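You operate a simulated robot arm through the tools that you are given. There is no shell and no other tool. Be economical: measure what you need, move in short steps, check, and stop when the job is done.

The job below is to be done with a simulated two-armed robot. You get a single attempt, and the scene is never put back.

## Task
Put the tin that says "lentils" from the top of the press table on the end of the island top and the tin marked "carrots" on the island top beside the table well. Put one of the slate cards from the top of the press table on the top of the exit table. Fetch the large ladle from the top of the press table and stand it on the shelf under the dough table. Put one of the green tabs from the top of the press table on the top of the low table. Put the teal tart tin on the undershelf of the press table. Take the teal tub from the top drying shelf and leave it on the undershelf of the press table. Fetch the orange pad from the raised shelf of the side table and set it on the top of the island table. The order is free. Set down upright: tin, large ladle.
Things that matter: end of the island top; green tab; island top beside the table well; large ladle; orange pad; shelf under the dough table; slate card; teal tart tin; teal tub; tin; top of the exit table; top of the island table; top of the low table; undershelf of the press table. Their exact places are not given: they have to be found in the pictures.

Only the result counts: the job must be done as asked and must still hold three seconds after the hand-in. Knocking over, shifting, dropping, spilling or breaking anything else fails it.

## Robot
Two 7-joint arms with two-finger grippers on one trunk, on a base that drives. Base frame: it is fixed to the floor where the robot stands at the start and does not move with it; the origin is under the middle of the robot, x ahead of it, y to its left, z up; the surface under the hand at the start is at about z = 0.88. Units: m, degrees, N and s.
The left shoulder is at the start at [0.132, 0.216, 1.038], the right one opposite. With the tool pointing down near the work surface each hand reaches from about 0.1 to 0.86 m from the robot's upright axis, wherever it stands, measured 20 degrees to its own side. Places, roughly: end of the island top [-1, 0.3, 0.8]; green tab (4x4x3 cm) [0.5, -0.5, 0.9]; island top beside the table well [-2.1, -0.1, 0.8]; large ladle (10x11x29 cm) [0.7, -0.6, 0.9]; orange pad (11x8x6 cm) [-1.5, 1.1, 1.3]; shelf under the dough table [-4.1, -1.3, 0.3]; slate card [0.75, -0.25, 1]; teal tart tin (6x6x3 cm) [0.5, 0.6, 0.9]; teal tub (12x16x10 cm) [0.7, 1.2, 1.6]; tin [0.5, 0.25, 1]; top of the exit table [-0.9, 2.8, 0.9]; top of the island table (164x26 cm) [-1.54, -0.44, 0.8]; top of the low table [0.5, -2.1, 0.6]; undershelf of the press table [0.6, -0.5, 0.2]. Payload 3.18 kg a hand.
The tool frame of a hand sits at the grasp point between the pads (the TCP): z along the fingers, y along the line on which they close. The tips reach 0.03 m beyond it. Largest opening 0.144 m; the body of the gripper starts 0.103 m behind the TCP.
Orientation is that of the tool frame in the base frame, as a unit quaternion [w, x, y, z]. With the fingers straight down and closing along the base's y, the tool's x points along the base's -x, its y along +y and its z along -z.

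## Interface
- The arms move only by the tool move_arm. It takes "left_plan", "right_plan" or both (then of equal length, played together; a hand with none holds still); each is a list that holds one entry, the list of rows, each a list of 7 numbers: the gripper command, from -1 (shut) to 1 (fully open), values between in proportion, then the shift along the tool's x, y, z in m, then the turn, a rotation vector about the tool's x, y, z in degrees. In form: [[[jaw, tx, ty, tz, wx, wy, wz], ...]]. A call has 1 to 12 rows; each row is the pose to reach, as a shift and turn from the pose commanded when the call began, along the tool's axes at that moment. Rows are played at 5 a second. More than 0.05 m and 8.6 degrees between two rows, or a gripper value outside its range, and nothing of the call is played. Where a pose cannot be reached the arm comes as near as it can. A force on the tool above 40 N (or 10 N above the force at the start of the call, whichever is more), or a blocked arm, ends the call early, and 0.2 s more pass. The fingers move at their own pace and stop on an object; they squeeze with about 28 N. The grip force told is the motor's: it shows also when the fingers shut on nothing. Time passes only in rows, and 0.2 s behind the last, so rows that repeat a pose let the fingers close. The reply holds the time, the measured pose of the TCP, the force on the tool along the base axes, the opening and the grip force, in the units named above and with some noise, with the torque about the TCP (base axes, N m) and any sound that the robot's microphone picked up.
- Cameras (640 x 400 px; columns grow to the right, rows downward): "scene" is now at [0.2479, 0.0019, 1.3055]; the picture's right is [0.03, -1.00, 0.00], its down [0.35, 0.01, -0.94] and it looks along [0.94, 0.03, 0.35] (base axes); focal length 214 px, centre (320, 200). "left" rides on the left gripper at [0.076, -0.016, -0.143] in its tool frame; the picture's right is [0.21, 0.98, 0.00], its down [-0.84, 0.18, -0.51] and it looks along [-0.50, 0.11, 0.86] (tool axes); focal length 218 px, centre (320, 200). "right" rides on the right gripper at [0.076, 0.016, -0.143] in its tool frame; the picture's right is [-0.21, 0.98, 0.00], its down [-0.84, -0.18, -0.51] and it looks along [-0.50, -0.11, 0.86] (tool axes); focal length 218 px, centre (320, 200).
- get_image(camera): a new picture of that camera. No time passes.
- slide_trunk(by): slides the trunk up (or, below 0, down) by that many m; the arms and the scene camera ride with it, the base frame stays. It gives what a move gives, with no picture.
- drive_base(legs): drives the robot by 1 to 6 legs, each [ahead, left, turn to the left] in m, m and degrees, along the robot's own axes; the way and the turn of a leg run together, so that a leg with both is an arc; at most 1.5 m and 180 degrees a leg. The arms and the cameras ride along, it lands a little off, and it stops where it bumps. It gives what a move gives.
- aim_head(pan, tilt): turns the head with the scene camera to pan (to the left, within 80 degrees either way) and tilt (down, from -29 to 69), counted from straight ahead of the robot. It gives what a move gives.
- point_at(camera, pixels): for up to 12 pixels [column, row] of the newest picture of that camera ("zoom" is the newest enlarged one), the place [x, y, z] in the base frame of the surface seen there, good to about 0.002 m. No time passes.
- close_up(camera, box): a new picture of the part [left, top, right, bottom] of that camera's present view, enlarged. No time passes.
- job_done(): hands the job in; it is judged then, once.

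Work in short steps. Measure before you move; look again where a grasp or a placing could have gone wrong, and mend it. You have 322 turns and 200 pictures in all, those below and enlarged ones among them. Open the grippers and draw the arms clear of the work before you hand the job in, unless the task says otherwise; then end with one line.

The tools are called after ">>>" by a JSON object that holds its "op" and its "data". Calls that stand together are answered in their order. move_arm: Moves the arms, as the interface text tells. Its arguments: {"type":"object","properties":{"left_plan":{"type":"array","items":{"type":"array","items":{"type":"array","items":{"type":"number"}}}},"right_plan":{"type":"array","items":{"type":"array","items":{"type":"array","items":{"type":"number"}}}}},"required":[]} The other tools are called the same way: slide_trunk (by) slides the trunk up or down; drive_base (legs) drives the base; aim_head (pan, tilt) turns the head that bears the scene camera; get_image (camera) takes a picture; point_at (camera, pixels) gives the place of the surface under pixels of a picture; close_up (camera, box) takes an enlarged picture of a part of a camera's view; job_done () hands the job in.

At the start:

```text
time: 0.0
left_ee_pos: [0.3153, 0.1368, 1.2041]
left_tool_rot: [-0.001, -0.001, 1.0, -0.002]
left_force: [-0.1, 0.3, -0.4]
left_ft_torque: [-0.02, -0.05, 0.02]
left_width: 0.1439
left_grasp_force: 0.1
right_ee_pos: [0.319, -0.1345, 1.1961]
right_tool_rot: [-0.004, 0.004, 1.0, 0.001]
right_force: [80.9, -9.3, 11.6]
right_ft_torque: [1.87, 14.15, -1.63]
right_width: 0.144
right_grasp_force: 0.0
trunk travel left (down, up): [-0.125, 0.244]
robot x, y, heading: [0.0027, 0.0022, -0.0]
head pan, tilt: [23.5, 68.8]
```

scene: 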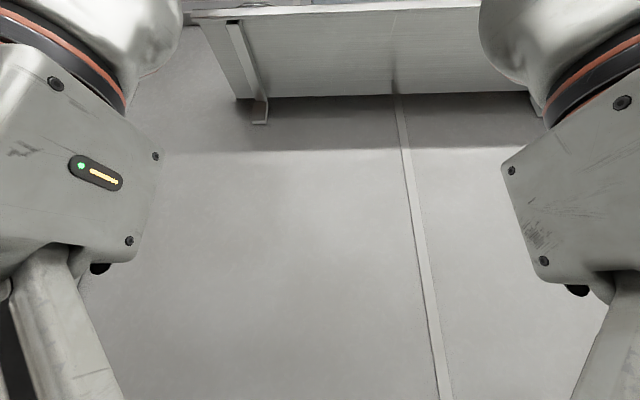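
right: 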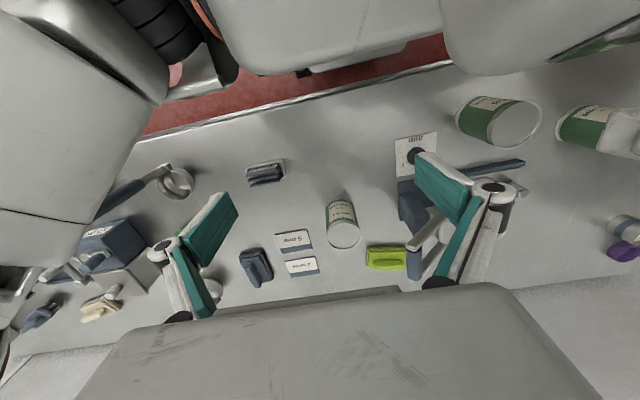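
left: 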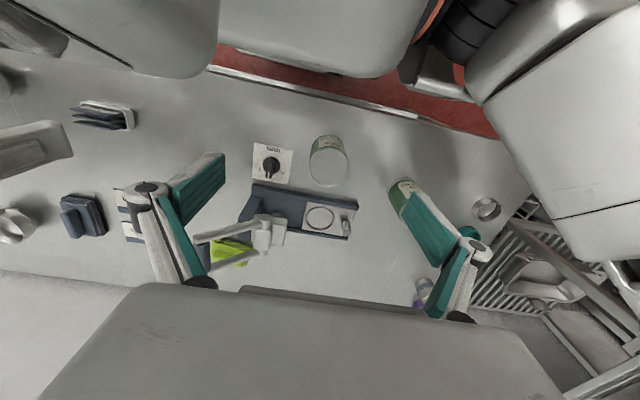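

The scene head view is not useful yet; I aim the head ahead and tilted down to see the press table.

>>> {"op": "aim_head", "data": {"pan": 0, "tilt": 35}}

>>> {"op": "get_image", "data": {"camera": "scene"}}

```text
time: 1.0
left_ee_pos: [0.3166, 0.1364, 1.2067]
left_tool_rot: [-0.004, -0.002, 1.0, -0.004]
left_force: [77.9, 33.3, 16.6]
left_ft_torque: [-5.66, 13.78, -2.59]
left_width: 0.1442
left_grasp_force: 0.1
right_ee_pos: [0.3184, -0.1358, 1.1973]
right_tool_rot: [-0.004, 0.005, 1.0, 0.002]
right_force: [0.1, -0.6, 0.6]
right_ft_torque: [0.01, 0.01, 0.03]
right_width: 0.144
right_grasp_force: 0.0
trunk travel left (down, up): [-0.125, 0.244]
robot x, y, heading: [-0.0011, -0.0019, -0.2]
head pan, tilt: [0.0, 35.0]
```

```text
196 pictures are left
```

scene: 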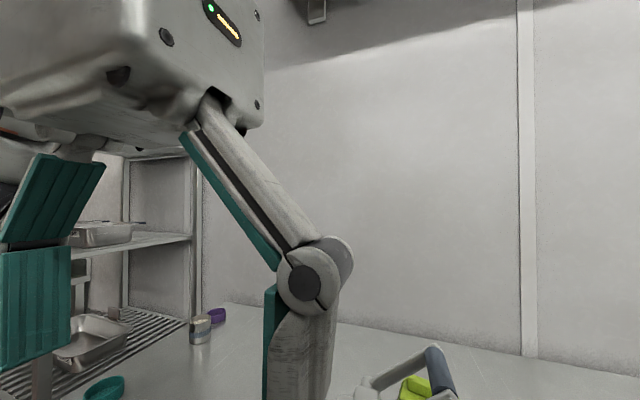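

The view looks left and about level, so the head reading and true aim differ; I check where pixels lie.

>>> {"op": "point_at", "data": {"camera": "scene", "pixels": [[320, 200], [600, 200], [320, 380], [200, 325], [105, 385], [420, 385], [60, 390], [90, 340], [150, 238]]}}

>>> {"op": "aim_head", "data": {"pan": 0, "tilt": 60}}

>>> {"op": "get_image", "data": {"camera": "scene"}}

```text
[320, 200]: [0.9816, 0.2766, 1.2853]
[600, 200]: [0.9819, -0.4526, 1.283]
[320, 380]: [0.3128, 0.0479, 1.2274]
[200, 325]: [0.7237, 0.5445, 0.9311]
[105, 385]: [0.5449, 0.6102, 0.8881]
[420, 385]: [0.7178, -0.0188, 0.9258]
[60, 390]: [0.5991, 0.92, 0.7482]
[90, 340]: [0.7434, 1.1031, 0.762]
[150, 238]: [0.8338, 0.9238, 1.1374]
```

```text
time: 1.9
left_ee_pos: [0.3171, 0.1367, 1.2056]
left_tool_rot: [-0.004, -0.004, 1.0, -0.004]
left_force: [76.5, 32.5, 15.3]
left_ft_torque: [-5.27, 13.58, -2.36]
left_width: 0.1439
left_grasp_force: 0.0
right_ee_pos: [0.3194, -0.1348, 1.1979]
right_tool_rot: [-0.004, 0.004, 1.0, 0.001]
right_force: [-0.2, -0.2, 0.3]
right_ft_torque: [-0.03, 0.0, 0.03]
right_width: 0.1437
right_grasp_force: 0.1
trunk travel left (down, up): [-0.125, 0.244]
robot x, y, heading: [-0.0004, 0.0005, -0.3]
head pan, tilt: [0.0, 60.0]
```

```text
195 pictures are left
```

scene: 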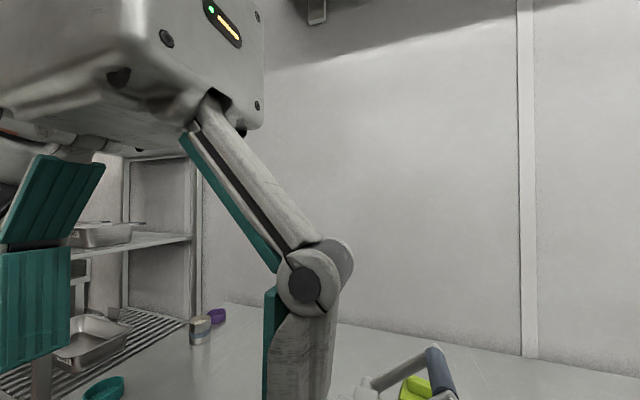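

The head seems to be blocked by the left arm (76 N on it), so I spread both arms outward.

>>> {"op": "move_arm", "data": {"left_plan": [[[1, 0, 0.04, 0, 0, 0, 0], [1, 0, 0.08, 0, 0, 0, 0], [1, 0, 0.12, 0, 0, 0, 0], [1, 0, 0.16, 0, 0, 0, 0], [1, 0, 0.2, 0, 0, 0, 0]]], "right_plan": [[[1, 0, -0.04, 0, 0, 0, 0], [1, 0, -0.08, 0, 0, 0, 0], [1, 0, -0.12, 0, 0, 0, 0], [1, 0, -0.16, 0, 0, 0, 0], [1, 0, -0.2, 0, 0, 0, 0]]]}}

>>> {"op": "aim_head", "data": {"pan": 0, "tilt": 35}}

>>> {"op": "get_image", "data": {"camera": "scene"}}

```text
time: 3.1
left_ee_pos: [0.3126, 0.2922, 1.1669]
left_tool_rot: [0.0, -0.001, 1.0, -0.002]
left_force: [-1.1, -0.2, 0.6]
left_ft_torque: [-0.01, -0.02, -0.01]
left_width: 0.144
left_grasp_force: 0.0
left hand out of reach, approached as far as the arm can: row 3, 4, 5
right_ee_pos: [0.313, -0.2963, 1.1623]
right_tool_rot: [-0.003, 0.005, 1.0, 0.002]
right_force: [-0.1, -1.3, -0.4]
right_ft_torque: [0.02, 0.0, 0.02]
right_width: 0.1439
right_grasp_force: 0.0
right hand out of reach, approached as far as the arm can: row 4, 5
trunk travel left (down, up): [-0.125, 0.244]
robot x, y, heading: [0.0003, -0.0021, 0.2]
head pan, tilt: [0.0, 60.0]
```

```text
time: 4.0
left_ee_pos: [0.3126, 0.2909, 1.166]
left_tool_rot: [-0.001, 0.0, 1.0, -0.001]
left_force: [-0.3, 0.0, 0.1]
left_ft_torque: [0.0, 0.0, 0.02]
left_width: 0.1442
left_grasp_force: 0.0
right_ee_pos: [0.3127, -0.2953, 1.1626]
right_tool_rot: [-0.004, 0.005, 1.0, 0.002]
right_force: [-0.4, 0.5, -0.2]
right_ft_torque: [0.0, 0.01, 0.01]
right_width: 0.1439
right_grasp_force: 0.0
trunk travel left (down, up): [-0.125, 0.244]
robot x, y, heading: [-0.0018, 0.0003, -0.4]
head pan, tilt: [0.0, 35.0]
```

```text
194 pictures are left
```

scene: 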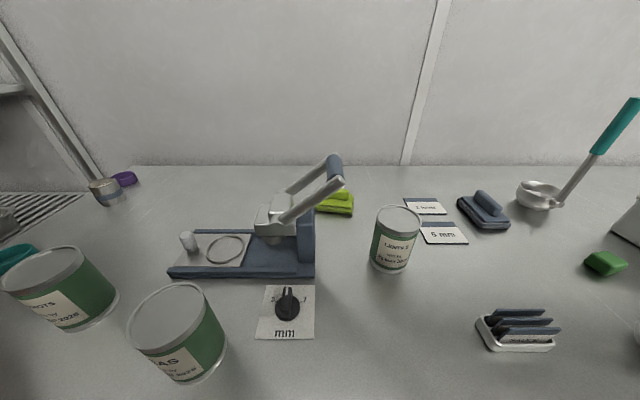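

Head works now. Close-ups on the tins at (60,290), (178,335), (395,240), and the right part.

>>> {"op": "close_up", "data": {"camera": "scene", "box": [0, 220, 240, 390]}}

>>> {"op": "close_up", "data": {"camera": "scene", "box": [350, 170, 560, 370]}}

>>> {"op": "point_at", "data": {"camera": "scene", "pixels": [[40, 270], [60, 320], [170, 315], [175, 365], [398, 213], [392, 265], [425, 206], [444, 233], [520, 330], [607, 260], [540, 190], [620, 120]]}}

```text
2.35 times, centred on (120, 305) of scene
```

zoom: 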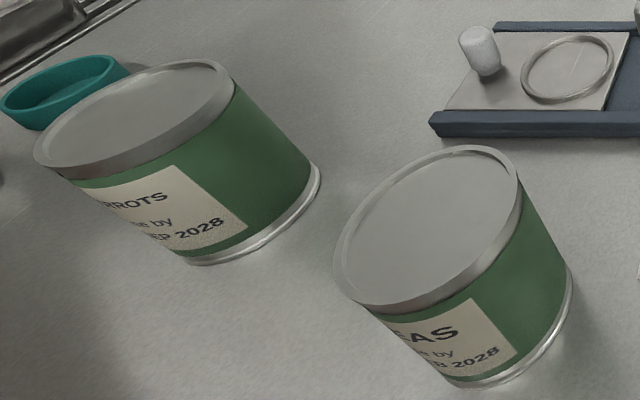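

```text
2.00 times, centred on (455, 270) of scene
```

zoom: 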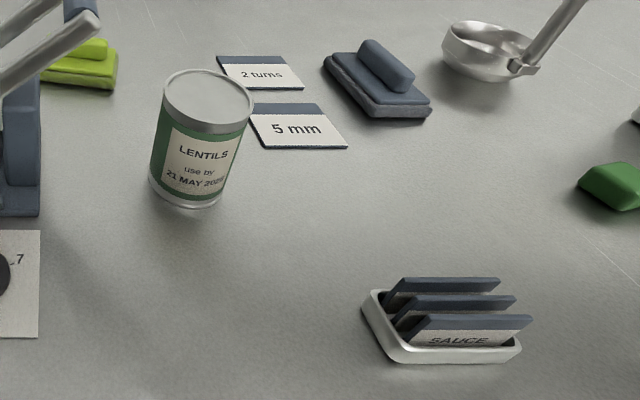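

```text
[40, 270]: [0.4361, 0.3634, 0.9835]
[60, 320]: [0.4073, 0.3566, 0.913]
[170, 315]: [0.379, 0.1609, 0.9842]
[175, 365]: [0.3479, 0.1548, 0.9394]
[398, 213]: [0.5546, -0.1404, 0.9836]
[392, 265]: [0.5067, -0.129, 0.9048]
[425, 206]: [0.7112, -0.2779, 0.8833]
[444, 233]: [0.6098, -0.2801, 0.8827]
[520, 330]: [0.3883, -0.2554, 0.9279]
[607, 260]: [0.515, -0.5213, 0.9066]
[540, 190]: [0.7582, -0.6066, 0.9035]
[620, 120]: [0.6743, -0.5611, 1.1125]
```

Tins identified: LENTILS at (395,240), CARROTS at (60,290). Now look right to see the rest of the table and the low table.

>>> {"op": "aim_head", "data": {"pan": -45, "tilt": 40}}

>>> {"op": "get_image", "data": {"camera": "scene"}}

>>> {"op": "aim_head", "data": {"pan": 50, "tilt": 10}}

>>> {"op": "get_image", "data": {"camera": "scene"}}

```text
time: 5.1
left_ee_pos: [0.312, 0.2918, 1.1671]
left_tool_rot: [0.0, 0.0, 1.0, -0.003]
left_force: [-0.1, 0.5, 0.7]
left_ft_torque: [-0.01, -0.01, 0.01]
left_width: 0.1441
left_grasp_force: 0.1
right_ee_pos: [0.3139, -0.2954, 1.1611]
right_tool_rot: [-0.004, 0.005, 1.0, 0.003]
right_force: [0.6, 0.2, 0.4]
right_ft_torque: [0.02, 0.03, 0.05]
right_width: 0.1441
right_grasp_force: 0.1
trunk travel left (down, up): [-0.125, 0.244]
robot x, y, heading: [0.0009, 0.0022, 0.2]
head pan, tilt: [-45.0, 40.0]
```

```text
191 pictures are left
```

scene: 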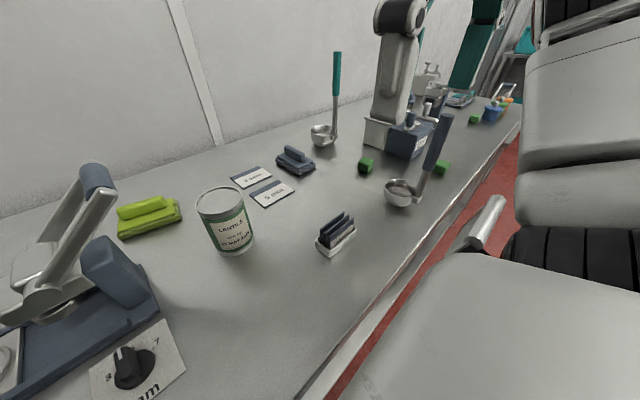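

```text
time: 6.8
left_ee_pos: [0.3139, 0.291, 1.1663]
left_tool_rot: [0.0, -0.001, 1.0, -0.002]
left_force: [0.8, 0.8, 0.5]
left_ft_torque: [0.0, 0.01, 0.01]
left_width: 0.144
left_grasp_force: 0.2
right_ee_pos: [0.3137, -0.2946, 1.1628]
right_tool_rot: [-0.004, 0.005, 1.0, 0.002]
right_force: [0.1, -0.4, 0.0]
right_ft_torque: [-0.02, -0.03, -0.02]
right_width: 0.144
right_grasp_force: 0.0
trunk travel left (down, up): [-0.125, 0.244]
robot x, y, heading: [-0.0018, 0.0014, 0.3]
head pan, tilt: [50.0, 10.0]
```

```text
190 pictures are left
```

scene: 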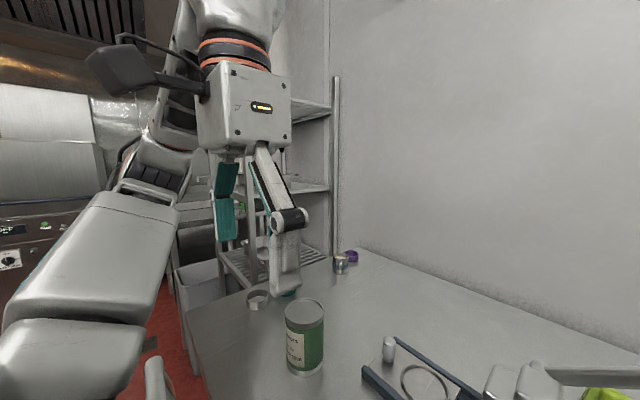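

The table's right part has two ladles (teal handle and slate handle), several green tabs, and the cards; take a closer look there.

>>> {"op": "aim_head", "data": {"pan": -50, "tilt": 35}}

>>> {"op": "close_up", "data": {"camera": "scene", "box": [200, 60, 520, 260]}}

>>> {"op": "get_image", "data": {"camera": "scene"}}

```text
time: 8.6
left_ee_pos: [0.3129, 0.2918, 1.1657]
left_tool_rot: [-0.001, 0.0, 1.0, -0.002]
left_force: [0.1, 0.4, 0.9]
left_ft_torque: [-0.02, -0.02, -0.01]
left_width: 0.1442
left_grasp_force: 0.0
right_ee_pos: [0.3136, -0.296, 1.1625]
right_tool_rot: [-0.004, 0.005, 1.0, 0.002]
right_force: [0.1, 0.3, -0.4]
right_ft_torque: [0.01, 0.0, -0.01]
right_width: 0.1439
right_grasp_force: 0.0
trunk travel left (down, up): [-0.125, 0.244]
robot x, y, heading: [-0.0005, -0.0006, 0.0]
head pan, tilt: [-50.0, 35.0]
```

```text
2.00 times, centred on (360, 160) of scene
```

zoom: 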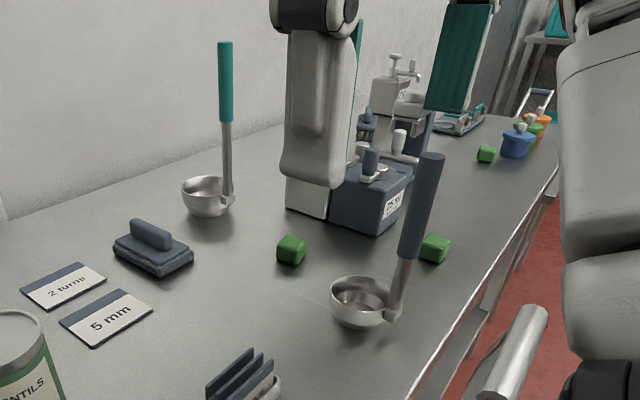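

```text
188 pictures are left
```

scene: 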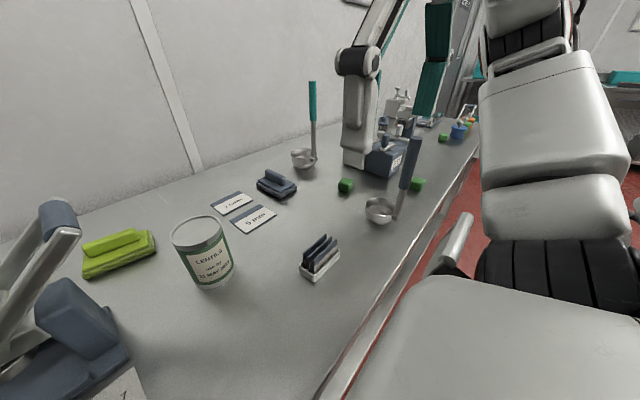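

Measure the two ladles, green tabs, cards and rack in the zoom.

>>> {"op": "point_at", "data": {"camera": "zoom", "pixels": [[185, 190], [228, 205], [225, 48], [227, 110], [335, 305], [395, 310], [430, 165], [410, 250], [290, 245], [435, 245], [486, 152], [240, 382]]}}

>>> {"op": "point_at", "data": {"camera": "scene", "pixels": [[232, 200], [212, 205], [240, 193], [253, 220], [275, 185], [320, 240], [302, 272], [338, 262]]}}

```text
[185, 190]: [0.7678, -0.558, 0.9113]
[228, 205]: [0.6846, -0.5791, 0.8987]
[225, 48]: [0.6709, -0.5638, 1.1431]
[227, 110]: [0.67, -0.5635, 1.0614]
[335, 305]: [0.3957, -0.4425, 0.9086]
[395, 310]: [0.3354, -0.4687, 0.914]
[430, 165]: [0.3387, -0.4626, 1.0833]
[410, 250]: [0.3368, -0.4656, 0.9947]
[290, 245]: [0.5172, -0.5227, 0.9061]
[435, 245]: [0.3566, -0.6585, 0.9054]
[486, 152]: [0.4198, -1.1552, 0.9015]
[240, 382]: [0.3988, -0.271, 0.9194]
```

```text
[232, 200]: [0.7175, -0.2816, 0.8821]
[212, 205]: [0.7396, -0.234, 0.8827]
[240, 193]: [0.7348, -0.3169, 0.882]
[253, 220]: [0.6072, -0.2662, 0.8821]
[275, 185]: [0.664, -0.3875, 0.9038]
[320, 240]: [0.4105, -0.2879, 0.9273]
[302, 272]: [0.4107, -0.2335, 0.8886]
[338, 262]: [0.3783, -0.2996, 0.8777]
```

The teal-handled ladle is 29 cm tall (large), the slate-handled one is smaller. Now I survey the room: pan right, then left.

>>> {"op": "aim_head", "data": {"pan": -80, "tilt": 15}}

>>> {"op": "get_image", "data": {"camera": "scene"}}

>>> {"op": "aim_head", "data": {"pan": 80, "tilt": 15}}

>>> {"op": "get_image", "data": {"camera": "scene"}}

```text
time: 9.5
left_ee_pos: [0.3133, 0.292, 1.1662]
left_tool_rot: [-0.001, 0.0, 1.0, -0.001]
left_force: [-0.8, 0.0, 0.6]
left_ft_torque: [-0.01, 0.03, -0.01]
left_width: 0.144
left_grasp_force: 0.2
right_ee_pos: [0.313, -0.2954, 1.1624]
right_tool_rot: [-0.004, 0.005, 1.0, 0.002]
right_force: [-0.3, -0.7, -0.2]
right_ft_torque: [-0.01, 0.02, -0.01]
right_width: 0.144
right_grasp_force: 0.0
trunk travel left (down, up): [-0.125, 0.244]
robot x, y, heading: [0.0004, 0.0026, -0.3]
head pan, tilt: [-80.0, 15.0]
```

```text
187 pictures are left
```

scene: 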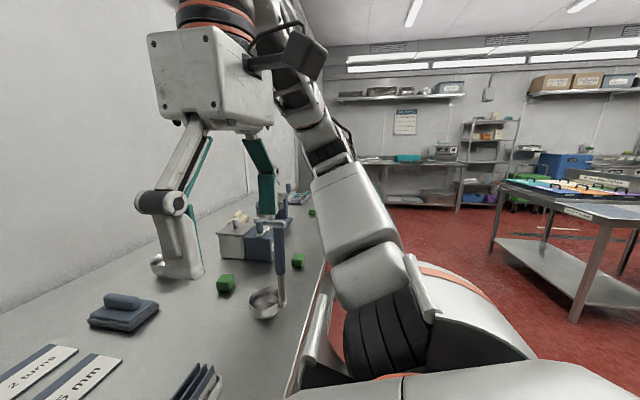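

```text
time: 12.0
left_ee_pos: [0.3136, 0.2909, 1.1664]
left_tool_rot: [-0.001, 0.0, 1.0, -0.002]
left_force: [-0.1, -0.1, 0.7]
left_ft_torque: [0.02, 0.02, -0.03]
left_width: 0.144
left_grasp_force: 0.0
right_ee_pos: [0.3128, -0.2944, 1.1627]
right_tool_rot: [-0.004, 0.005, 1.0, 0.001]
right_force: [0.5, -0.8, 0.6]
right_ft_torque: [0.0, 0.03, -0.01]
right_width: 0.1439
right_grasp_force: 0.0
trunk travel left (down, up): [-0.125, 0.244]
robot x, y, heading: [-0.0028, -0.0002, 0.3]
head pan, tilt: [80.0, 15.0]
```

```text
186 pictures are left
```

scene: 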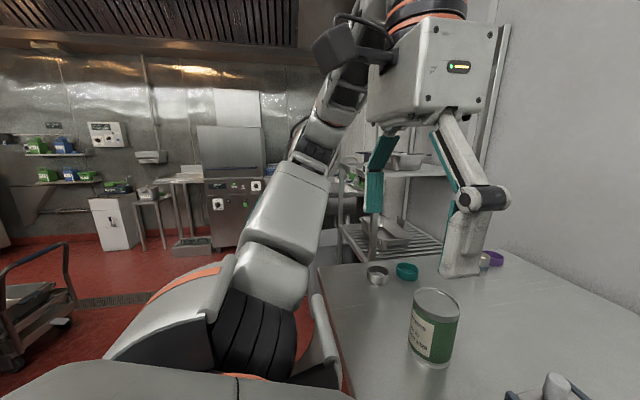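

I back up 0.3 m and turn left 90° to survey behind.

>>> {"op": "drive_base", "data": {"legs": [[-0.3, 0, 0], [0, 0, 90]]}}

>>> {"op": "aim_head", "data": {"pan": 0, "tilt": 15}}

>>> {"op": "get_image", "data": {"camera": "scene"}}

>>> {"op": "aim_head", "data": {"pan": 70, "tilt": 20}}

>>> {"op": "get_image", "data": {"camera": "scene"}}

```text
time: 17.9
left_ee_pos: [-0.5963, 0.3094, 1.1665]
left_tool_rot: [-0.001, 0.711, -0.704, 0.002]
left_force: [-0.1, 0.7, -0.1]
left_ft_torque: [0.05, 0.0, -0.01]
left_width: 0.1442
left_grasp_force: 0.0
right_ee_pos: [-0.0087, 0.315, 1.1618]
right_tool_rot: [-0.004, -0.707, 0.707, -0.001]
right_force: [-0.1, 0.4, 0.3]
right_ft_torque: [-0.02, -0.02, 0.0]
right_width: 0.144
right_grasp_force: 0.1
trunk travel left (down, up): [-0.125, 0.244]
robot x, y, heading: [-0.3015, -0.0048, 90.5]
head pan, tilt: [80.0, 15.0]
```

```text
time: 19.4
left_ee_pos: [-0.5957, 0.3102, 1.1664]
left_tool_rot: [-0.001, 0.711, -0.703, 0.002]
left_force: [0.1, 0.9, 0.5]
left_ft_torque: [0.01, 0.01, 0.01]
left_width: 0.1438
left_grasp_force: 0.0
right_ee_pos: [-0.0086, 0.3153, 1.1628]
right_tool_rot: [-0.004, -0.707, 0.708, -0.001]
right_force: [0.8, 0.4, -0.9]
right_ft_torque: [0.0, 0.0, 0.0]
right_width: 0.1441
right_grasp_force: 0.0
trunk travel left (down, up): [-0.125, 0.244]
robot x, y, heading: [-0.3019, -0.0033, 90.4]
head pan, tilt: [0.0, 15.0]
```

```text
185 pictures are left
```

scene: 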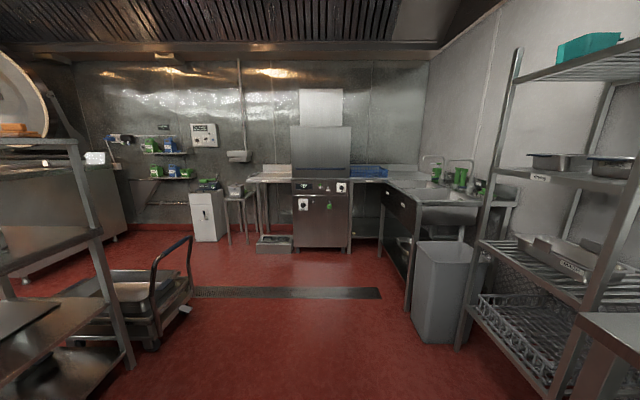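

```text
time: 20.8
left_ee_pos: [-0.597, 0.3092, 1.1654]
left_tool_rot: [-0.001, 0.711, -0.704, 0.002]
left_force: [0.4, -0.4, 1.2]
left_ft_torque: [0.0, -0.02, 0.03]
left_width: 0.144
left_grasp_force: 0.0
right_ee_pos: [-0.0082, 0.3151, 1.1624]
right_tool_rot: [-0.005, -0.706, 0.708, -0.002]
right_force: [-0.8, 0.0, 0.0]
right_ft_torque: [-0.03, -0.02, 0.0]
right_width: 0.1441
right_grasp_force: 0.0
trunk travel left (down, up): [-0.125, 0.244]
robot x, y, heading: [-0.3028, -0.0022, 90.4]
head pan, tilt: [70.0, 20.0]
```

```text
184 pictures are left
```

scene: 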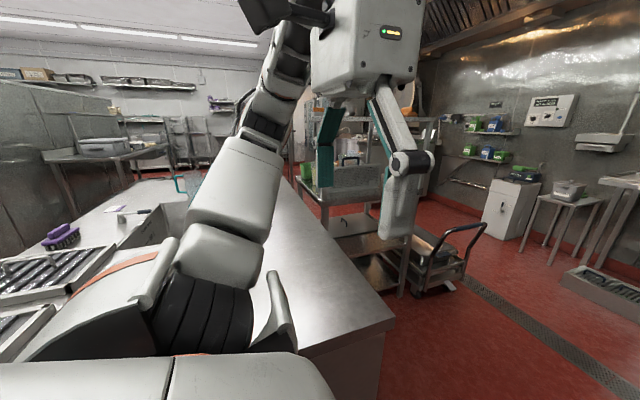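

Survey points: island surface and corners, exit table candidates, side table.

>>> {"op": "point_at", "data": {"camera": "scene", "pixels": [[390, 320], [300, 340], [300, 260], [290, 185], [175, 185], [130, 215], [40, 265], [30, 330], [100, 190], [535, 187], [345, 195], [60, 150]]}}

>>> {"op": "drive_base", "data": {"legs": [[0, 0, 60]]}}

>>> {"op": "aim_head", "data": {"pan": 0, "tilt": 25}}

>>> {"op": "get_image", "data": {"camera": "scene"}}

```text
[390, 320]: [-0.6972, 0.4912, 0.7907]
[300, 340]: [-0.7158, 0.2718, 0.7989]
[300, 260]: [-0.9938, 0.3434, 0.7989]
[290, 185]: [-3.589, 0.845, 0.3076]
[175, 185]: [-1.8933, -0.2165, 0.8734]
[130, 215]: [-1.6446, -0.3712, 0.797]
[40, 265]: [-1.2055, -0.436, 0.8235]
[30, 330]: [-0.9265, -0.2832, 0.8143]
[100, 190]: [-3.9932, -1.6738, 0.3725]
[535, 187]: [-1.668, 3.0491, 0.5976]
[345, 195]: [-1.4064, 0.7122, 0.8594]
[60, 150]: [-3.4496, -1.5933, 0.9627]
```

```text
time: 23.8
left_ee_pos: [-0.7169, -0.0995, 1.1661]
left_tool_rot: [-0.002, 0.966, -0.257, 0.002]
left_force: [0.4, -0.2, 0.1]
left_ft_torque: [0.01, 0.02, 0.01]
left_width: 0.1441
left_grasp_force: 0.0
right_ee_pos: [-0.4271, 0.4112, 1.1627]
right_tool_rot: [0.003, 0.965, -0.261, 0.003]
right_force: [0.5, 0.1, -0.2]
right_ft_torque: [-0.02, -0.05, 0.04]
right_width: 0.1442
right_grasp_force: 0.2
trunk travel left (down, up): [-0.125, 0.244]
robot x, y, heading: [-0.3018, 0.0036, 150.3]
head pan, tilt: [70.0, 20.0]
```

```text
time: 25.2
left_ee_pos: [-0.7186, -0.0993, 1.1664]
left_tool_rot: [-0.001, 0.967, -0.257, 0.001]
left_force: [0.7, -1.1, 0.1]
left_ft_torque: [0.0, 0.02, -0.01]
left_width: 0.1441
left_grasp_force: 0.0
right_ee_pos: [-0.4268, 0.4108, 1.1627]
right_tool_rot: [0.003, 0.965, -0.261, 0.004]
right_force: [-0.5, -0.4, -1.3]
right_ft_torque: [0.01, 0.01, -0.01]
right_width: 0.1439
right_grasp_force: 0.1
trunk travel left (down, up): [-0.125, 0.244]
robot x, y, heading: [-0.3006, 0.0016, 150.4]
head pan, tilt: [0.0, 25.0]
```

```text
183 pictures are left
```

scene: 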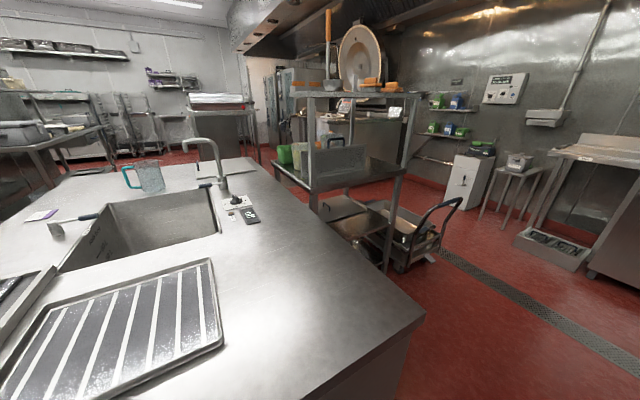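

The island with its well (sink) is clear. Measure the well, the boards, and far surfaces.

>>> {"op": "point_at", "data": {"camera": "scene", "pixels": [[220, 235], [205, 190], [100, 205], [60, 272], [215, 345], [205, 258], [10, 395], [260, 185], [185, 170], [330, 250], [20, 235], [100, 260]]}}

>>> {"op": "close_up", "data": {"camera": "scene", "box": [0, 40, 260, 202]}}

>>> {"op": "aim_head", "data": {"pan": 55, "tilt": 25}}

>>> {"op": "get_image", "data": {"camera": "scene"}}

```text
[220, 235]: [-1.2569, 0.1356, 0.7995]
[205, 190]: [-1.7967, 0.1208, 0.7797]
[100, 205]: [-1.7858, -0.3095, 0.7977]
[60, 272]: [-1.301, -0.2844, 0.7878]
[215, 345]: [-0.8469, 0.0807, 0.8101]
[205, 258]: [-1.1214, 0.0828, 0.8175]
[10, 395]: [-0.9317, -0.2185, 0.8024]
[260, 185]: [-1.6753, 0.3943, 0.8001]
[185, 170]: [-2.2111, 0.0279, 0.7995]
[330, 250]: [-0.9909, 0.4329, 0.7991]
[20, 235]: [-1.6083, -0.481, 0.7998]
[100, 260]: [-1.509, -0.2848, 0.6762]
```

```text
2.46 times, centred on (130, 121) of scene
```

zoom: 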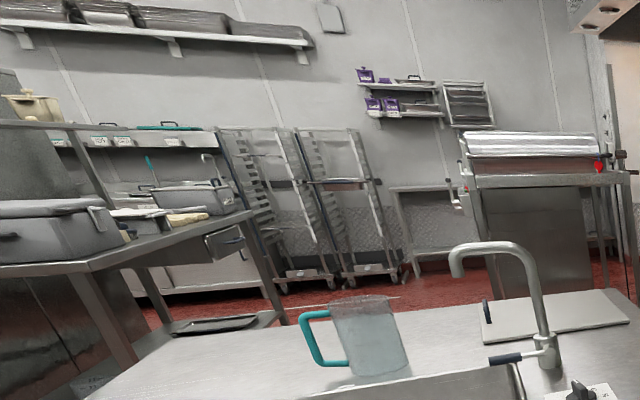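

```text
time: 26.5
left_ee_pos: [-0.7186, -0.0987, 1.166]
left_tool_rot: [-0.001, 0.967, -0.256, 0.0]
left_force: [0.0, -0.3, 0.8]
left_ft_torque: [-0.04, -0.03, 0.04]
left_width: 0.1438
left_grasp_force: 0.1
right_ee_pos: [-0.4267, 0.4103, 1.1634]
right_tool_rot: [0.003, 0.965, -0.262, 0.004]
right_force: [-0.5, -0.4, 0.4]
right_ft_torque: [-0.02, 0.03, 0.01]
right_width: 0.144
right_grasp_force: 0.1
trunk travel left (down, up): [-0.125, 0.244]
robot x, y, heading: [-0.298, 0.0006, 150.3]
head pan, tilt: [55.0, 25.0]
```

```text
181 pictures are left
```

scene: 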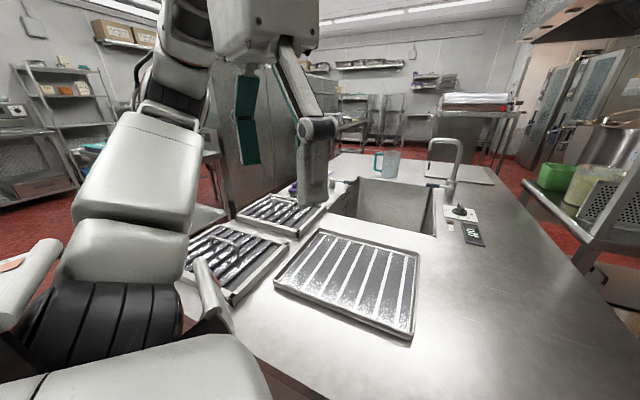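

Island z=0.80; well x −1.26…−1.79, y −0.30…0.13. Now turn on to view the −y side (low table, aisle).

>>> {"op": "drive_base", "data": {"legs": [[0, 0, 90]]}}

>>> {"op": "aim_head", "data": {"pan": 0, "tilt": 20}}

>>> {"op": "get_image", "data": {"camera": "scene"}}

>>> {"op": "aim_head", "data": {"pan": 60, "tilt": 20}}

>>> {"op": "get_image", "data": {"camera": "scene"}}

```text
time: 30.7
left_ee_pos: [-0.2038, -0.4178, 1.1659]
left_tool_rot: [-0.002, 0.865, 0.502, -0.001]
left_force: [-0.2, -0.3, 0.6]
left_ft_torque: [-0.01, 0.02, -0.03]
left_width: 0.1439
left_grasp_force: 0.1
right_ee_pos: [-0.7141, -0.1262, 1.163]
right_tool_rot: [0.0, 0.867, 0.498, 0.005]
right_force: [0.2, -0.2, -0.5]
right_ft_torque: [-0.01, 0.01, 0.03]
right_width: 0.144
right_grasp_force: 0.1
trunk travel left (down, up): [-0.125, 0.244]
robot x, y, heading: [-0.3002, -0.0023, -119.6]
head pan, tilt: [55.0, 25.0]
```

```text
time: 31.9
left_ee_pos: [-0.2028, -0.4172, 1.1669]
left_tool_rot: [-0.002, 0.865, 0.501, 0.0]
left_force: [-0.8, 1.1, -0.2]
left_ft_torque: [-0.02, 0.01, 0.04]
left_width: 0.1439
left_grasp_force: 0.2
right_ee_pos: [-0.7133, -0.1265, 1.1625]
right_tool_rot: [-0.001, 0.867, 0.498, 0.005]
right_force: [0.3, 0.6, 0.1]
right_ft_torque: [-0.01, 0.0, 0.0]
right_width: 0.1437
right_grasp_force: 0.0
trunk travel left (down, up): [-0.125, 0.244]
robot x, y, heading: [-0.3025, 0.0001, -119.4]
head pan, tilt: [0.0, 20.0]
```

```text
180 pictures are left
```

scene: 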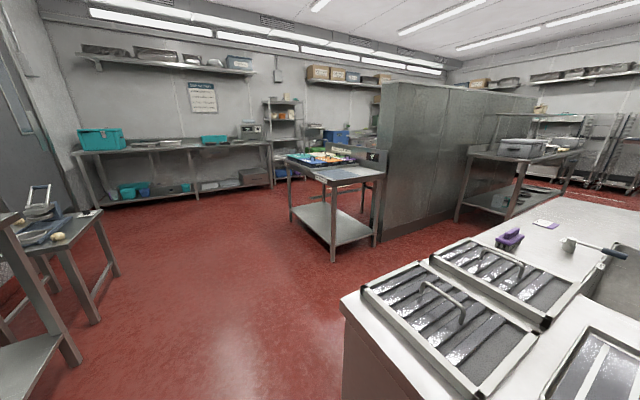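

```text
time: 33.2
left_ee_pos: [-0.2037, -0.4174, 1.1668]
left_tool_rot: [-0.001, 0.865, 0.502, -0.001]
left_force: [-0.4, -0.8, 0.2]
left_ft_torque: [0.01, 0.02, 0.0]
left_width: 0.144
left_grasp_force: 0.1
right_ee_pos: [-0.7135, -0.1269, 1.1632]
right_tool_rot: [0.0, 0.867, 0.498, 0.005]
right_force: [0.5, 0.4, 0.0]
right_ft_torque: [0.02, 0.01, 0.01]
right_width: 0.1437
right_grasp_force: 0.0
trunk travel left (down, up): [-0.125, 0.244]
robot x, y, heading: [-0.3045, -0.0033, -119.9]
head pan, tilt: [60.0, 20.0]
```

```text
179 pictures are left
```

scene: 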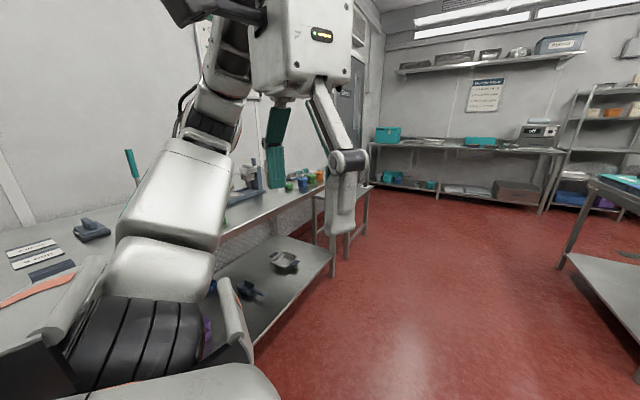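

Measure the undershelf, the low table, the cabinet and the aisle.

>>> {"op": "point_at", "data": {"camera": "scene", "pixels": [[250, 270], [285, 262], [250, 290], [330, 255], [255, 335], [300, 240], [350, 190], [330, 230]]}}

>>> {"op": "aim_head", "data": {"pan": 30, "tilt": 20}}

>>> {"op": "get_image", "data": {"camera": "scene"}}

>>> {"op": "point_at", "data": {"camera": "scene", "pixels": [[350, 215], [490, 175], [540, 180], [590, 260], [210, 230], [160, 225]]}}

```text
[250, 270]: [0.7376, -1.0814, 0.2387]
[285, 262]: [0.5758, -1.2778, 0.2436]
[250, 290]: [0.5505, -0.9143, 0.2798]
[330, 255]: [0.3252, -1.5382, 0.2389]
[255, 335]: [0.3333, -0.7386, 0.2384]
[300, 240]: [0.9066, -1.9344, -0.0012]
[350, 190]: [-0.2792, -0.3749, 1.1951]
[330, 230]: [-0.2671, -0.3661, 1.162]
```

```text
time: 34.2
left_ee_pos: [-0.203, -0.4184, 1.1661]
left_tool_rot: [-0.002, 0.864, 0.503, -0.001]
left_force: [-0.1, -0.3, 0.4]
left_ft_torque: [0.0, -0.01, 0.0]
left_width: 0.1441
left_grasp_force: 0.1
right_ee_pos: [-0.7131, -0.1265, 1.1617]
right_tool_rot: [-0.001, 0.867, 0.498, 0.004]
right_force: [0.0, -0.5, -0.1]
right_ft_torque: [0.03, 0.03, 0.01]
right_width: 0.1441
right_grasp_force: 0.0
trunk travel left (down, up): [-0.125, 0.244]
robot x, y, heading: [-0.3006, -0.0013, -119.5]
head pan, tilt: [30.0, 20.0]
```

```text
178 pictures are left
```

scene: 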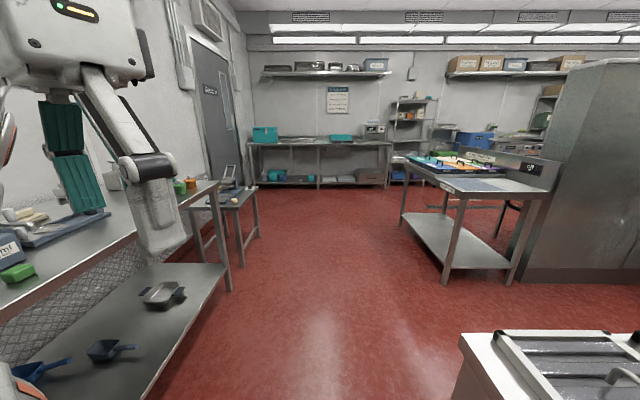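

```text
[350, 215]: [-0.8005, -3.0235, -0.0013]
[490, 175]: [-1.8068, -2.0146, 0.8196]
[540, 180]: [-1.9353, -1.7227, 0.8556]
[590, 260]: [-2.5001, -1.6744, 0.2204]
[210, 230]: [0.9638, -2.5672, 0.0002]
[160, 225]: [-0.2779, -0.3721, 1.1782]
```

Undershelf z≈0.238 with front edge x≈0.3. Now go back to the press table, at y≈0.25, to take the tart tin (left) and lentils (right).

>>> {"op": "drive_base", "data": {"legs": [[0, 0, 119.6], [0, 0.25, 0], [0.29, 0, 0]]}}

>>> {"op": "aim_head", "data": {"pan": 0, "tilt": 40}}

>>> {"op": "get_image", "data": {"camera": "scene"}}

>>> {"op": "get_image", "data": {"camera": "left"}}

```text
time: 43.6
left_ee_pos: [0.3092, 0.5369, 1.1665]
left_tool_rot: [0.0, 0.002, 1.0, -0.001]
left_force: [0.7, -0.4, -0.8]
left_ft_torque: [0.0, 0.04, 0.02]
left_width: 0.144
left_grasp_force: 0.1
right_ee_pos: [0.3078, -0.0508, 1.1632]
right_tool_rot: [-0.004, 0.006, 1.0, 0.001]
right_force: [0.9, -0.2, 0.7]
right_ft_torque: [-0.03, 0.01, -0.03]
right_width: 0.144
right_grasp_force: 0.0
trunk travel left (down, up): [-0.125, 0.244]
robot x, y, heading: [-0.0036, 0.2442, -0.0]
head pan, tilt: [30.0, 20.0]
```

```text
time: 44.5
left_ee_pos: [0.3087, 0.5356, 1.1676]
left_tool_rot: [0.0, 0.002, 1.0, -0.002]
left_force: [-0.2, 0.2, -0.1]
left_ft_torque: [-0.04, 0.0, 0.02]
left_width: 0.1441
left_grasp_force: 0.2
right_ee_pos: [0.3072, -0.0515, 1.1618]
right_tool_rot: [-0.004, 0.007, 1.0, 0.001]
right_force: [0.3, -0.3, 0.3]
right_ft_torque: [-0.01, 0.0, -0.02]
right_width: 0.1441
right_grasp_force: 0.1
trunk travel left (down, up): [-0.125, 0.244]
robot x, y, heading: [-0.0003, 0.2448, -0.3]
head pan, tilt: [0.0, 40.0]
```

```text
177 pictures are left
```

scene: 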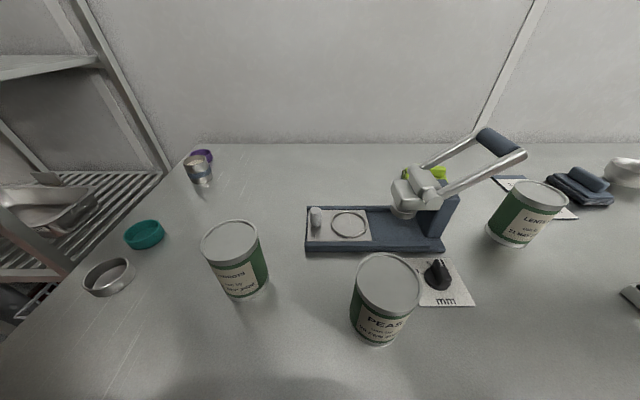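

```text
176 pictures are left
```

left: 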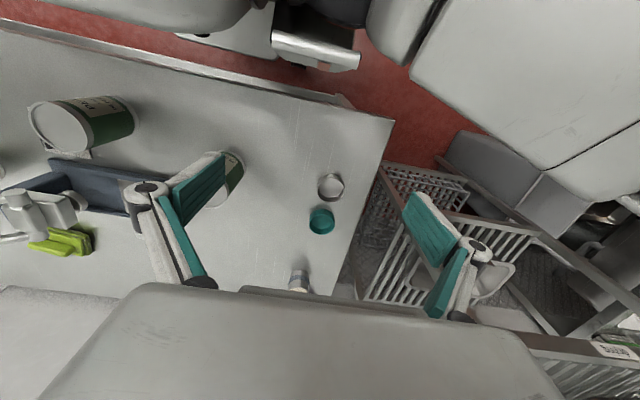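

Teal tart tin at (145,235), lentils at (525,212). Measure rims.

>>> {"op": "point_at", "data": {"camera": "scene", "pixels": [[126, 238], [162, 230], [147, 222], [145, 247], [145, 232], [535, 195], [513, 190], [565, 195], [520, 235], [230, 240], [228, 222], [380, 280]]}}

```text
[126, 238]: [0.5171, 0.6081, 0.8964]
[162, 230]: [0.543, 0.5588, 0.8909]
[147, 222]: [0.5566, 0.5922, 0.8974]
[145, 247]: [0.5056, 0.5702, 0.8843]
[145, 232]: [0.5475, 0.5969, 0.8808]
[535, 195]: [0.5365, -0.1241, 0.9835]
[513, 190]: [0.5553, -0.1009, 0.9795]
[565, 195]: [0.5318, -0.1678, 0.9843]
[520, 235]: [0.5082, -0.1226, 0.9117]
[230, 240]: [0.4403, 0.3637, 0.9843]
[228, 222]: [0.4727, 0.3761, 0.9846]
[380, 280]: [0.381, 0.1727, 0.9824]
```

Check the press handle position before moving the right hand; move the left hand above the tart tin meanwhile.

>>> {"op": "point_at", "data": {"camera": "scene", "pixels": [[490, 138], [515, 155], [450, 190], [480, 145], [440, 215]]}}

>>> {"op": "move_arm", "data": {"left_plan": [[[1, -0.044, 0.0095, 0.03, 0, 0, 0], [1, -0.088, 0.019, 0.06, 0, 0, 0], [1, -0.132, 0.028, 0.09, 0, 0, 0], [1, -0.177, 0.038, 0.12, 0, 0, 0], [1, -0.221, 0.047, 0.15, 0, 0, 0]]]}}

>>> {"op": "get_image", "data": {"camera": "left"}}

```text
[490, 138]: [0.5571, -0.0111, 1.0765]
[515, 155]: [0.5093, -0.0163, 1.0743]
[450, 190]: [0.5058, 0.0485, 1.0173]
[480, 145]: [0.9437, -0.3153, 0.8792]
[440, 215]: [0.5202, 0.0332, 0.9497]
```

```text
refused: row 1 steps farther than a row can; nothing moved
```

```text
175 pictures are left
```

left: 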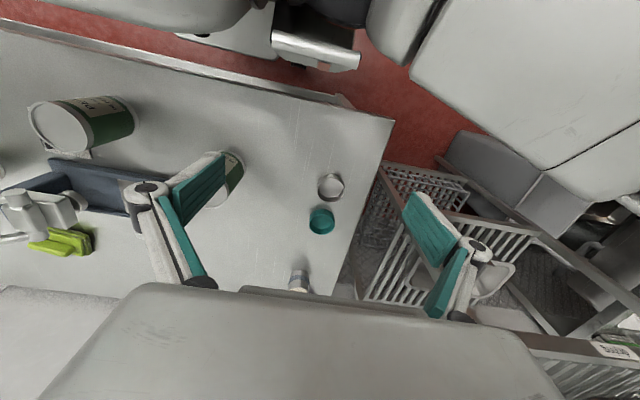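

Row step was over 5 cm; redo in 6 rows for the left, and the right to above the lentils (handle reaches z 1.08 at y≈−0.01, so go around to y −0.14 first).

>>> {"op": "move_arm", "data": {"left_plan": [[[1, -0.037, 0.008, 0.025, 0, 0, 0], [1, -0.074, 0.016, 0.05, 0, 0, 0], [1, -0.11, 0.024, 0.075, 0, 0, 0], [1, -0.147, 0.032, 0.1, 0, 0, 0], [1, -0.184, 0.04, 0.125, 0, 0, 0], [1, -0.221, 0.047, 0.15, 0, 0, 0], [1, -0.221, 0.047, 0.15, 0, 0, 0]]], "right_plan": [[[0.53, 0, -0.045, 0, 0, 0, 0], [0.53, 0, -0.087, 0, 0, 0, 0], [0.53, -0.048, -0.087, 0, 0, 0, 0], [0.53, -0.096, -0.087, 0, 0, 0, 0], [0.53, -0.144, -0.087, 0.0, 0, 0, 0], [0.53, -0.192, -0.087, 0.0, 0, 0, 0], [0.53, -0.238, -0.087, 0.0, 0, 0, 0]]]}}

>>> {"op": "get_image", "data": {"camera": "left"}}

>>> {"op": "get_image", "data": {"camera": "right"}}

```text
time: 46.1
left_ee_pos: [0.53, 0.5808, 1.0176]
left_tool_rot: [0.0, 0.002, 1.0, -0.002]
left_force: [-0.2, -0.5, 0.4]
left_ft_torque: [0.01, -0.02, 0.03]
left_width: 0.144
left_grasp_force: 0.0
right_ee_pos: [0.4611, -0.064, 1.0994]
right_tool_rot: [-0.001, 0.01, 1.0, 0.003]
right_force: [-0.2, -0.4, 0.1]
right_ft_torque: [0.02, -0.02, 0.01]
right_width: 0.1102
right_grasp_force: 0.0
right hand out of reach, approached as far as the arm can: row 1, 2, 3, 4, 5, 6, 7
trunk travel left (down, up): [-0.125, 0.244]
robot x, y, heading: [-0.009, 0.2477, -0.3]
head pan, tilt: [0.0, 40.0]
```

```text
174 pictures are left
```

left: 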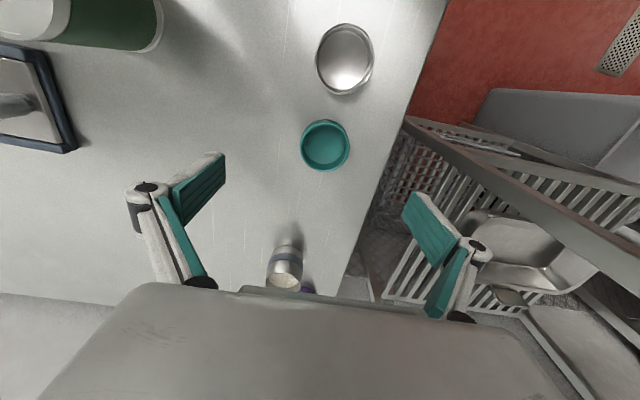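

```text
173 pictures are left
```

right: 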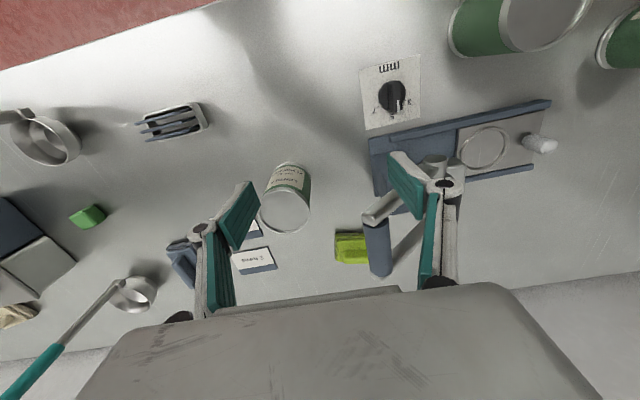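

The right hand could not follow at that height and sits near the press handle. Raising the trunk lifts it away and extends reach at height.

>>> {"op": "slide_trunk", "data": {"by": 0.12}}

>>> {"op": "point_at", "data": {"camera": "left", "pixels": [[302, 145], [350, 145], [325, 122], [325, 168], [326, 150]]}}

>>> {"op": "point_at", "data": {"camera": "right", "pixels": [[262, 212], [308, 212], [285, 232], [285, 195], [375, 225]]}}

```text
time: 47.6
left_ee_pos: [0.4673, 0.5825, 1.251]
left_tool_rot: [0.135, 0.001, 0.991, -0.001]
left_force: [0.0, -0.1, 0.4]
left_ft_torque: [0.0, 0.05, -0.04]
left_width: 0.1439
left_grasp_force: 0.1
right_ee_pos: [0.4062, -0.0602, 1.2833]
right_tool_rot: [0.092, 0.008, 0.996, 0.003]
right_force: [-0.3, -0.2, -0.8]
right_ft_torque: [-0.02, 0.05, -0.04]
right_width: 0.1103
right_grasp_force: 0.1
trunk travel left (down, up): [-0.245, 0.124]
robot x, y, heading: [-0.0038, 0.2459, -0.5]
head pan, tilt: [0.0, 40.0]
```

```text
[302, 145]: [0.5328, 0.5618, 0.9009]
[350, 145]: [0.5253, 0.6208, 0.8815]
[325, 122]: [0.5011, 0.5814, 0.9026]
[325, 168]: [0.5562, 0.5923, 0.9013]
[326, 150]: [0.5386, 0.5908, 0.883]
```

```text
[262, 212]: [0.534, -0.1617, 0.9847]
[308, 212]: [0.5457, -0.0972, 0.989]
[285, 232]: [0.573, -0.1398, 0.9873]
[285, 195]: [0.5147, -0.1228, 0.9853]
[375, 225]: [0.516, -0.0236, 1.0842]
```

The slide tilted the hands unexpectedly; I send a hold row to see where the hands settle.

>>> {"op": "move_arm", "data": {"left_plan": [[[1, 0, 0, 0, 0, 0, 0], [1, 0, 0, 0, 0, 0, 0]]], "right_plan": [[[0.53, 0, 0, 0, 0, 0, 0], [0.53, 0, 0, 0, 0, 0, 0]]]}}

>>> {"op": "get_image", "data": {"camera": "scene"}}

```text
time: 48.2
left_ee_pos: [0.4673, 0.5825, 1.2522]
left_tool_rot: [0.135, 0.001, 0.991, -0.002]
left_force: [0.3, 0.3, 0.1]
left_ft_torque: [-0.03, -0.01, -0.02]
left_width: 0.1439
left_grasp_force: 0.0
right_ee_pos: [0.4063, -0.0602, 1.2844]
right_tool_rot: [0.093, 0.008, 0.996, 0.003]
right_force: [0.2, 0.6, 0.0]
right_ft_torque: [0.01, -0.02, -0.04]
right_width: 0.11
right_grasp_force: 0.1
trunk travel left (down, up): [-0.245, 0.124]
robot x, y, heading: [-0.0062, 0.2506, -0.0]
head pan, tilt: [0.0, 40.0]
```

```text
172 pictures are left
```

scene: 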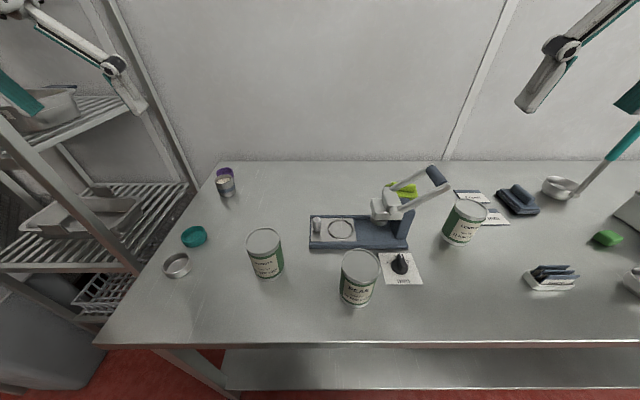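

Correct the tilt and approach: left to above the tart tin (0.529,0.590,1.0), right above the lentils (0.544,−0.130,1.12).

>>> {"op": "move_arm", "data": {"left_plan": [[[1, 0.0013, 0.0013, 0.0432, 0, 2.6, 0], [1, 0.0025, 0.0027, 0.0865, 0, 5.2, 0], [1, 0.0038, 0.004, 0.1297, 0, 7.8, 0], [1, 0.005, 0.0053, 0.173, 0, 10.4, 0], [1, 0.0063, 0.0067, 0.216, 0, 13, 0], [1, 0.0076, 0.008, 0.2594, 0, 15.5, 0], [1, 0.0076, 0.008, 0.2594, 0, 15.5, 0]]], "right_plan": [[[0.53, -0.0175, -0.0117, 0.0311, 0, 1.8, 0], [0.53, -0.035, -0.0233, 0.0623, 0, 3.6, 0], [0.53, -0.0525, -0.035, 0.0934, 0, 5.4, 0], [0.53, -0.07, -0.0467, 0.1245, 0, 7.2, 0], [0.53, -0.0875, -0.0583, 0.1557, 0, 9, 0], [0.53, -0.105, -0.07, 0.1868, 0, 10.7, 0], [0.53, -0.105, -0.07, 0.1868, 0, 10.7, 0]]]}}

>>> {"op": "get_image", "data": {"camera": "right"}}

```text
time: 49.8
left_ee_pos: [0.5303, 0.5902, 1.0027]
left_tool_rot: [0.003, 0.001, 1.0, -0.003]
left_force: [-0.4, 0.5, 0.2]
left_ft_torque: [-0.03, -0.08, 0.0]
left_width: 0.1438
left_grasp_force: 0.0
right_ee_pos: [0.5133, -0.1042, 1.1083]
right_tool_rot: [0.008, 0.008, 1.0, 0.001]
right_force: [-0.4, -0.2, 0.5]
right_ft_torque: [-0.07, -0.06, -0.02]
right_width: 0.1103
right_grasp_force: 0.0
right hand out of reach, approached as far as the arm can: row 1, 2, 3, 4, 5, 6, 7
trunk travel left (down, up): [-0.245, 0.124]
robot x, y, heading: [-0.0019, 0.2422, -0.1]
head pan, tilt: [0.0, 40.0]
```

```text
171 pictures are left
```

right: 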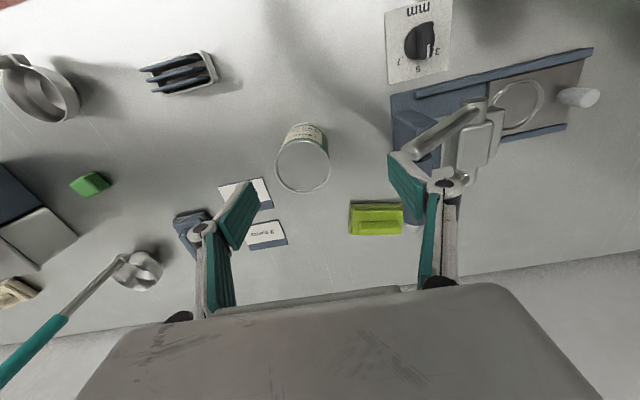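

Left is right above the tart tin. Right stopped short; lower the left to grasp height 0.912 and nudge the right toward the tin center.

>>> {"op": "move_arm", "data": {"left_plan": [[[1, 0.0, 0.0, 0.03, 0, 0, 0], [1, 0, 0, 0.06, 0, 0, 0], [1, 0, 0, 0.09, 0, 0, 0], [1, 0, 0, 0.09, 0, 0, 0], [-0.3, 0, 0, 0.09, 0, 0, 0], [-1, 0, 0, 0.09, 0, 0, 0], [-1, 0, 0, 0.09, 0, 0, 0], [-1, 0, 0, 0.09, 0, 0, 0]]], "right_plan": [[[0.53, 0, -0.026, 0, 0, 0, 0], [0.53, -0.031, -0.026, 0.0, 0, 0, 0], [0.53, -0.031, -0.026, 0.02, 0, 0, 0], [0.53, -0.031, -0.026, 0.03, 0, 0, 0], [0.53, -0.031, -0.026, 0.03, 0, 0, 0], [0.53, -0.031, -0.026, 0.03, 0, 0, 0], [0.53, -0.031, -0.026, 0.03, 0, 0, 0], [0.53, -0.031, -0.026, 0.03, 0, 0, 0]]]}}

>>> {"op": "get_image", "data": {"camera": "scene"}}

```text
time: 51.6
left_ee_pos: [0.5298, 0.5886, 0.9115]
left_tool_rot: [0.001, 0.002, 1.0, -0.002]
left_force: [-0.3, -0.4, -0.8]
left_ft_torque: [0.0, -0.03, -0.02]
left_width: 0.0577
left_grasp_force: 27.8
right_ee_pos: [0.5199, -0.1235, 1.0763]
right_tool_rot: [0.004, 0.013, 1.0, 0.003]
right_force: [-0.5, 1.0, 0.5]
right_ft_torque: [0.03, -0.03, 0.0]
right_width: 0.1098
right_grasp_force: 0.0
right hand out of reach, approached as far as the arm can: row 1, 2, 3, 4, 5, 6, 7, 8
trunk travel left (down, up): [-0.245, 0.124]
robot x, y, heading: [-0.007, 0.2417, -0.2]
head pan, tilt: [0.0, 40.0]
```

```text
170 pictures are left
```

scene: 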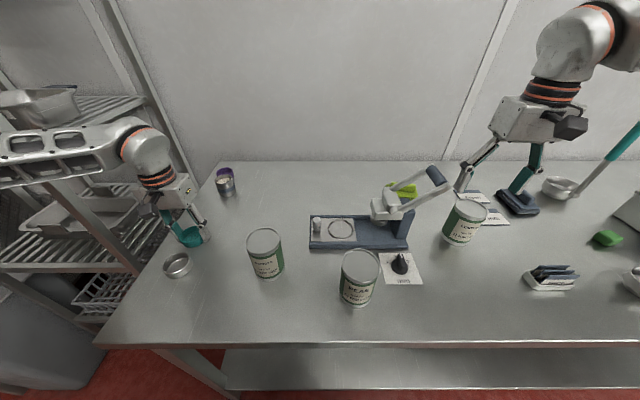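

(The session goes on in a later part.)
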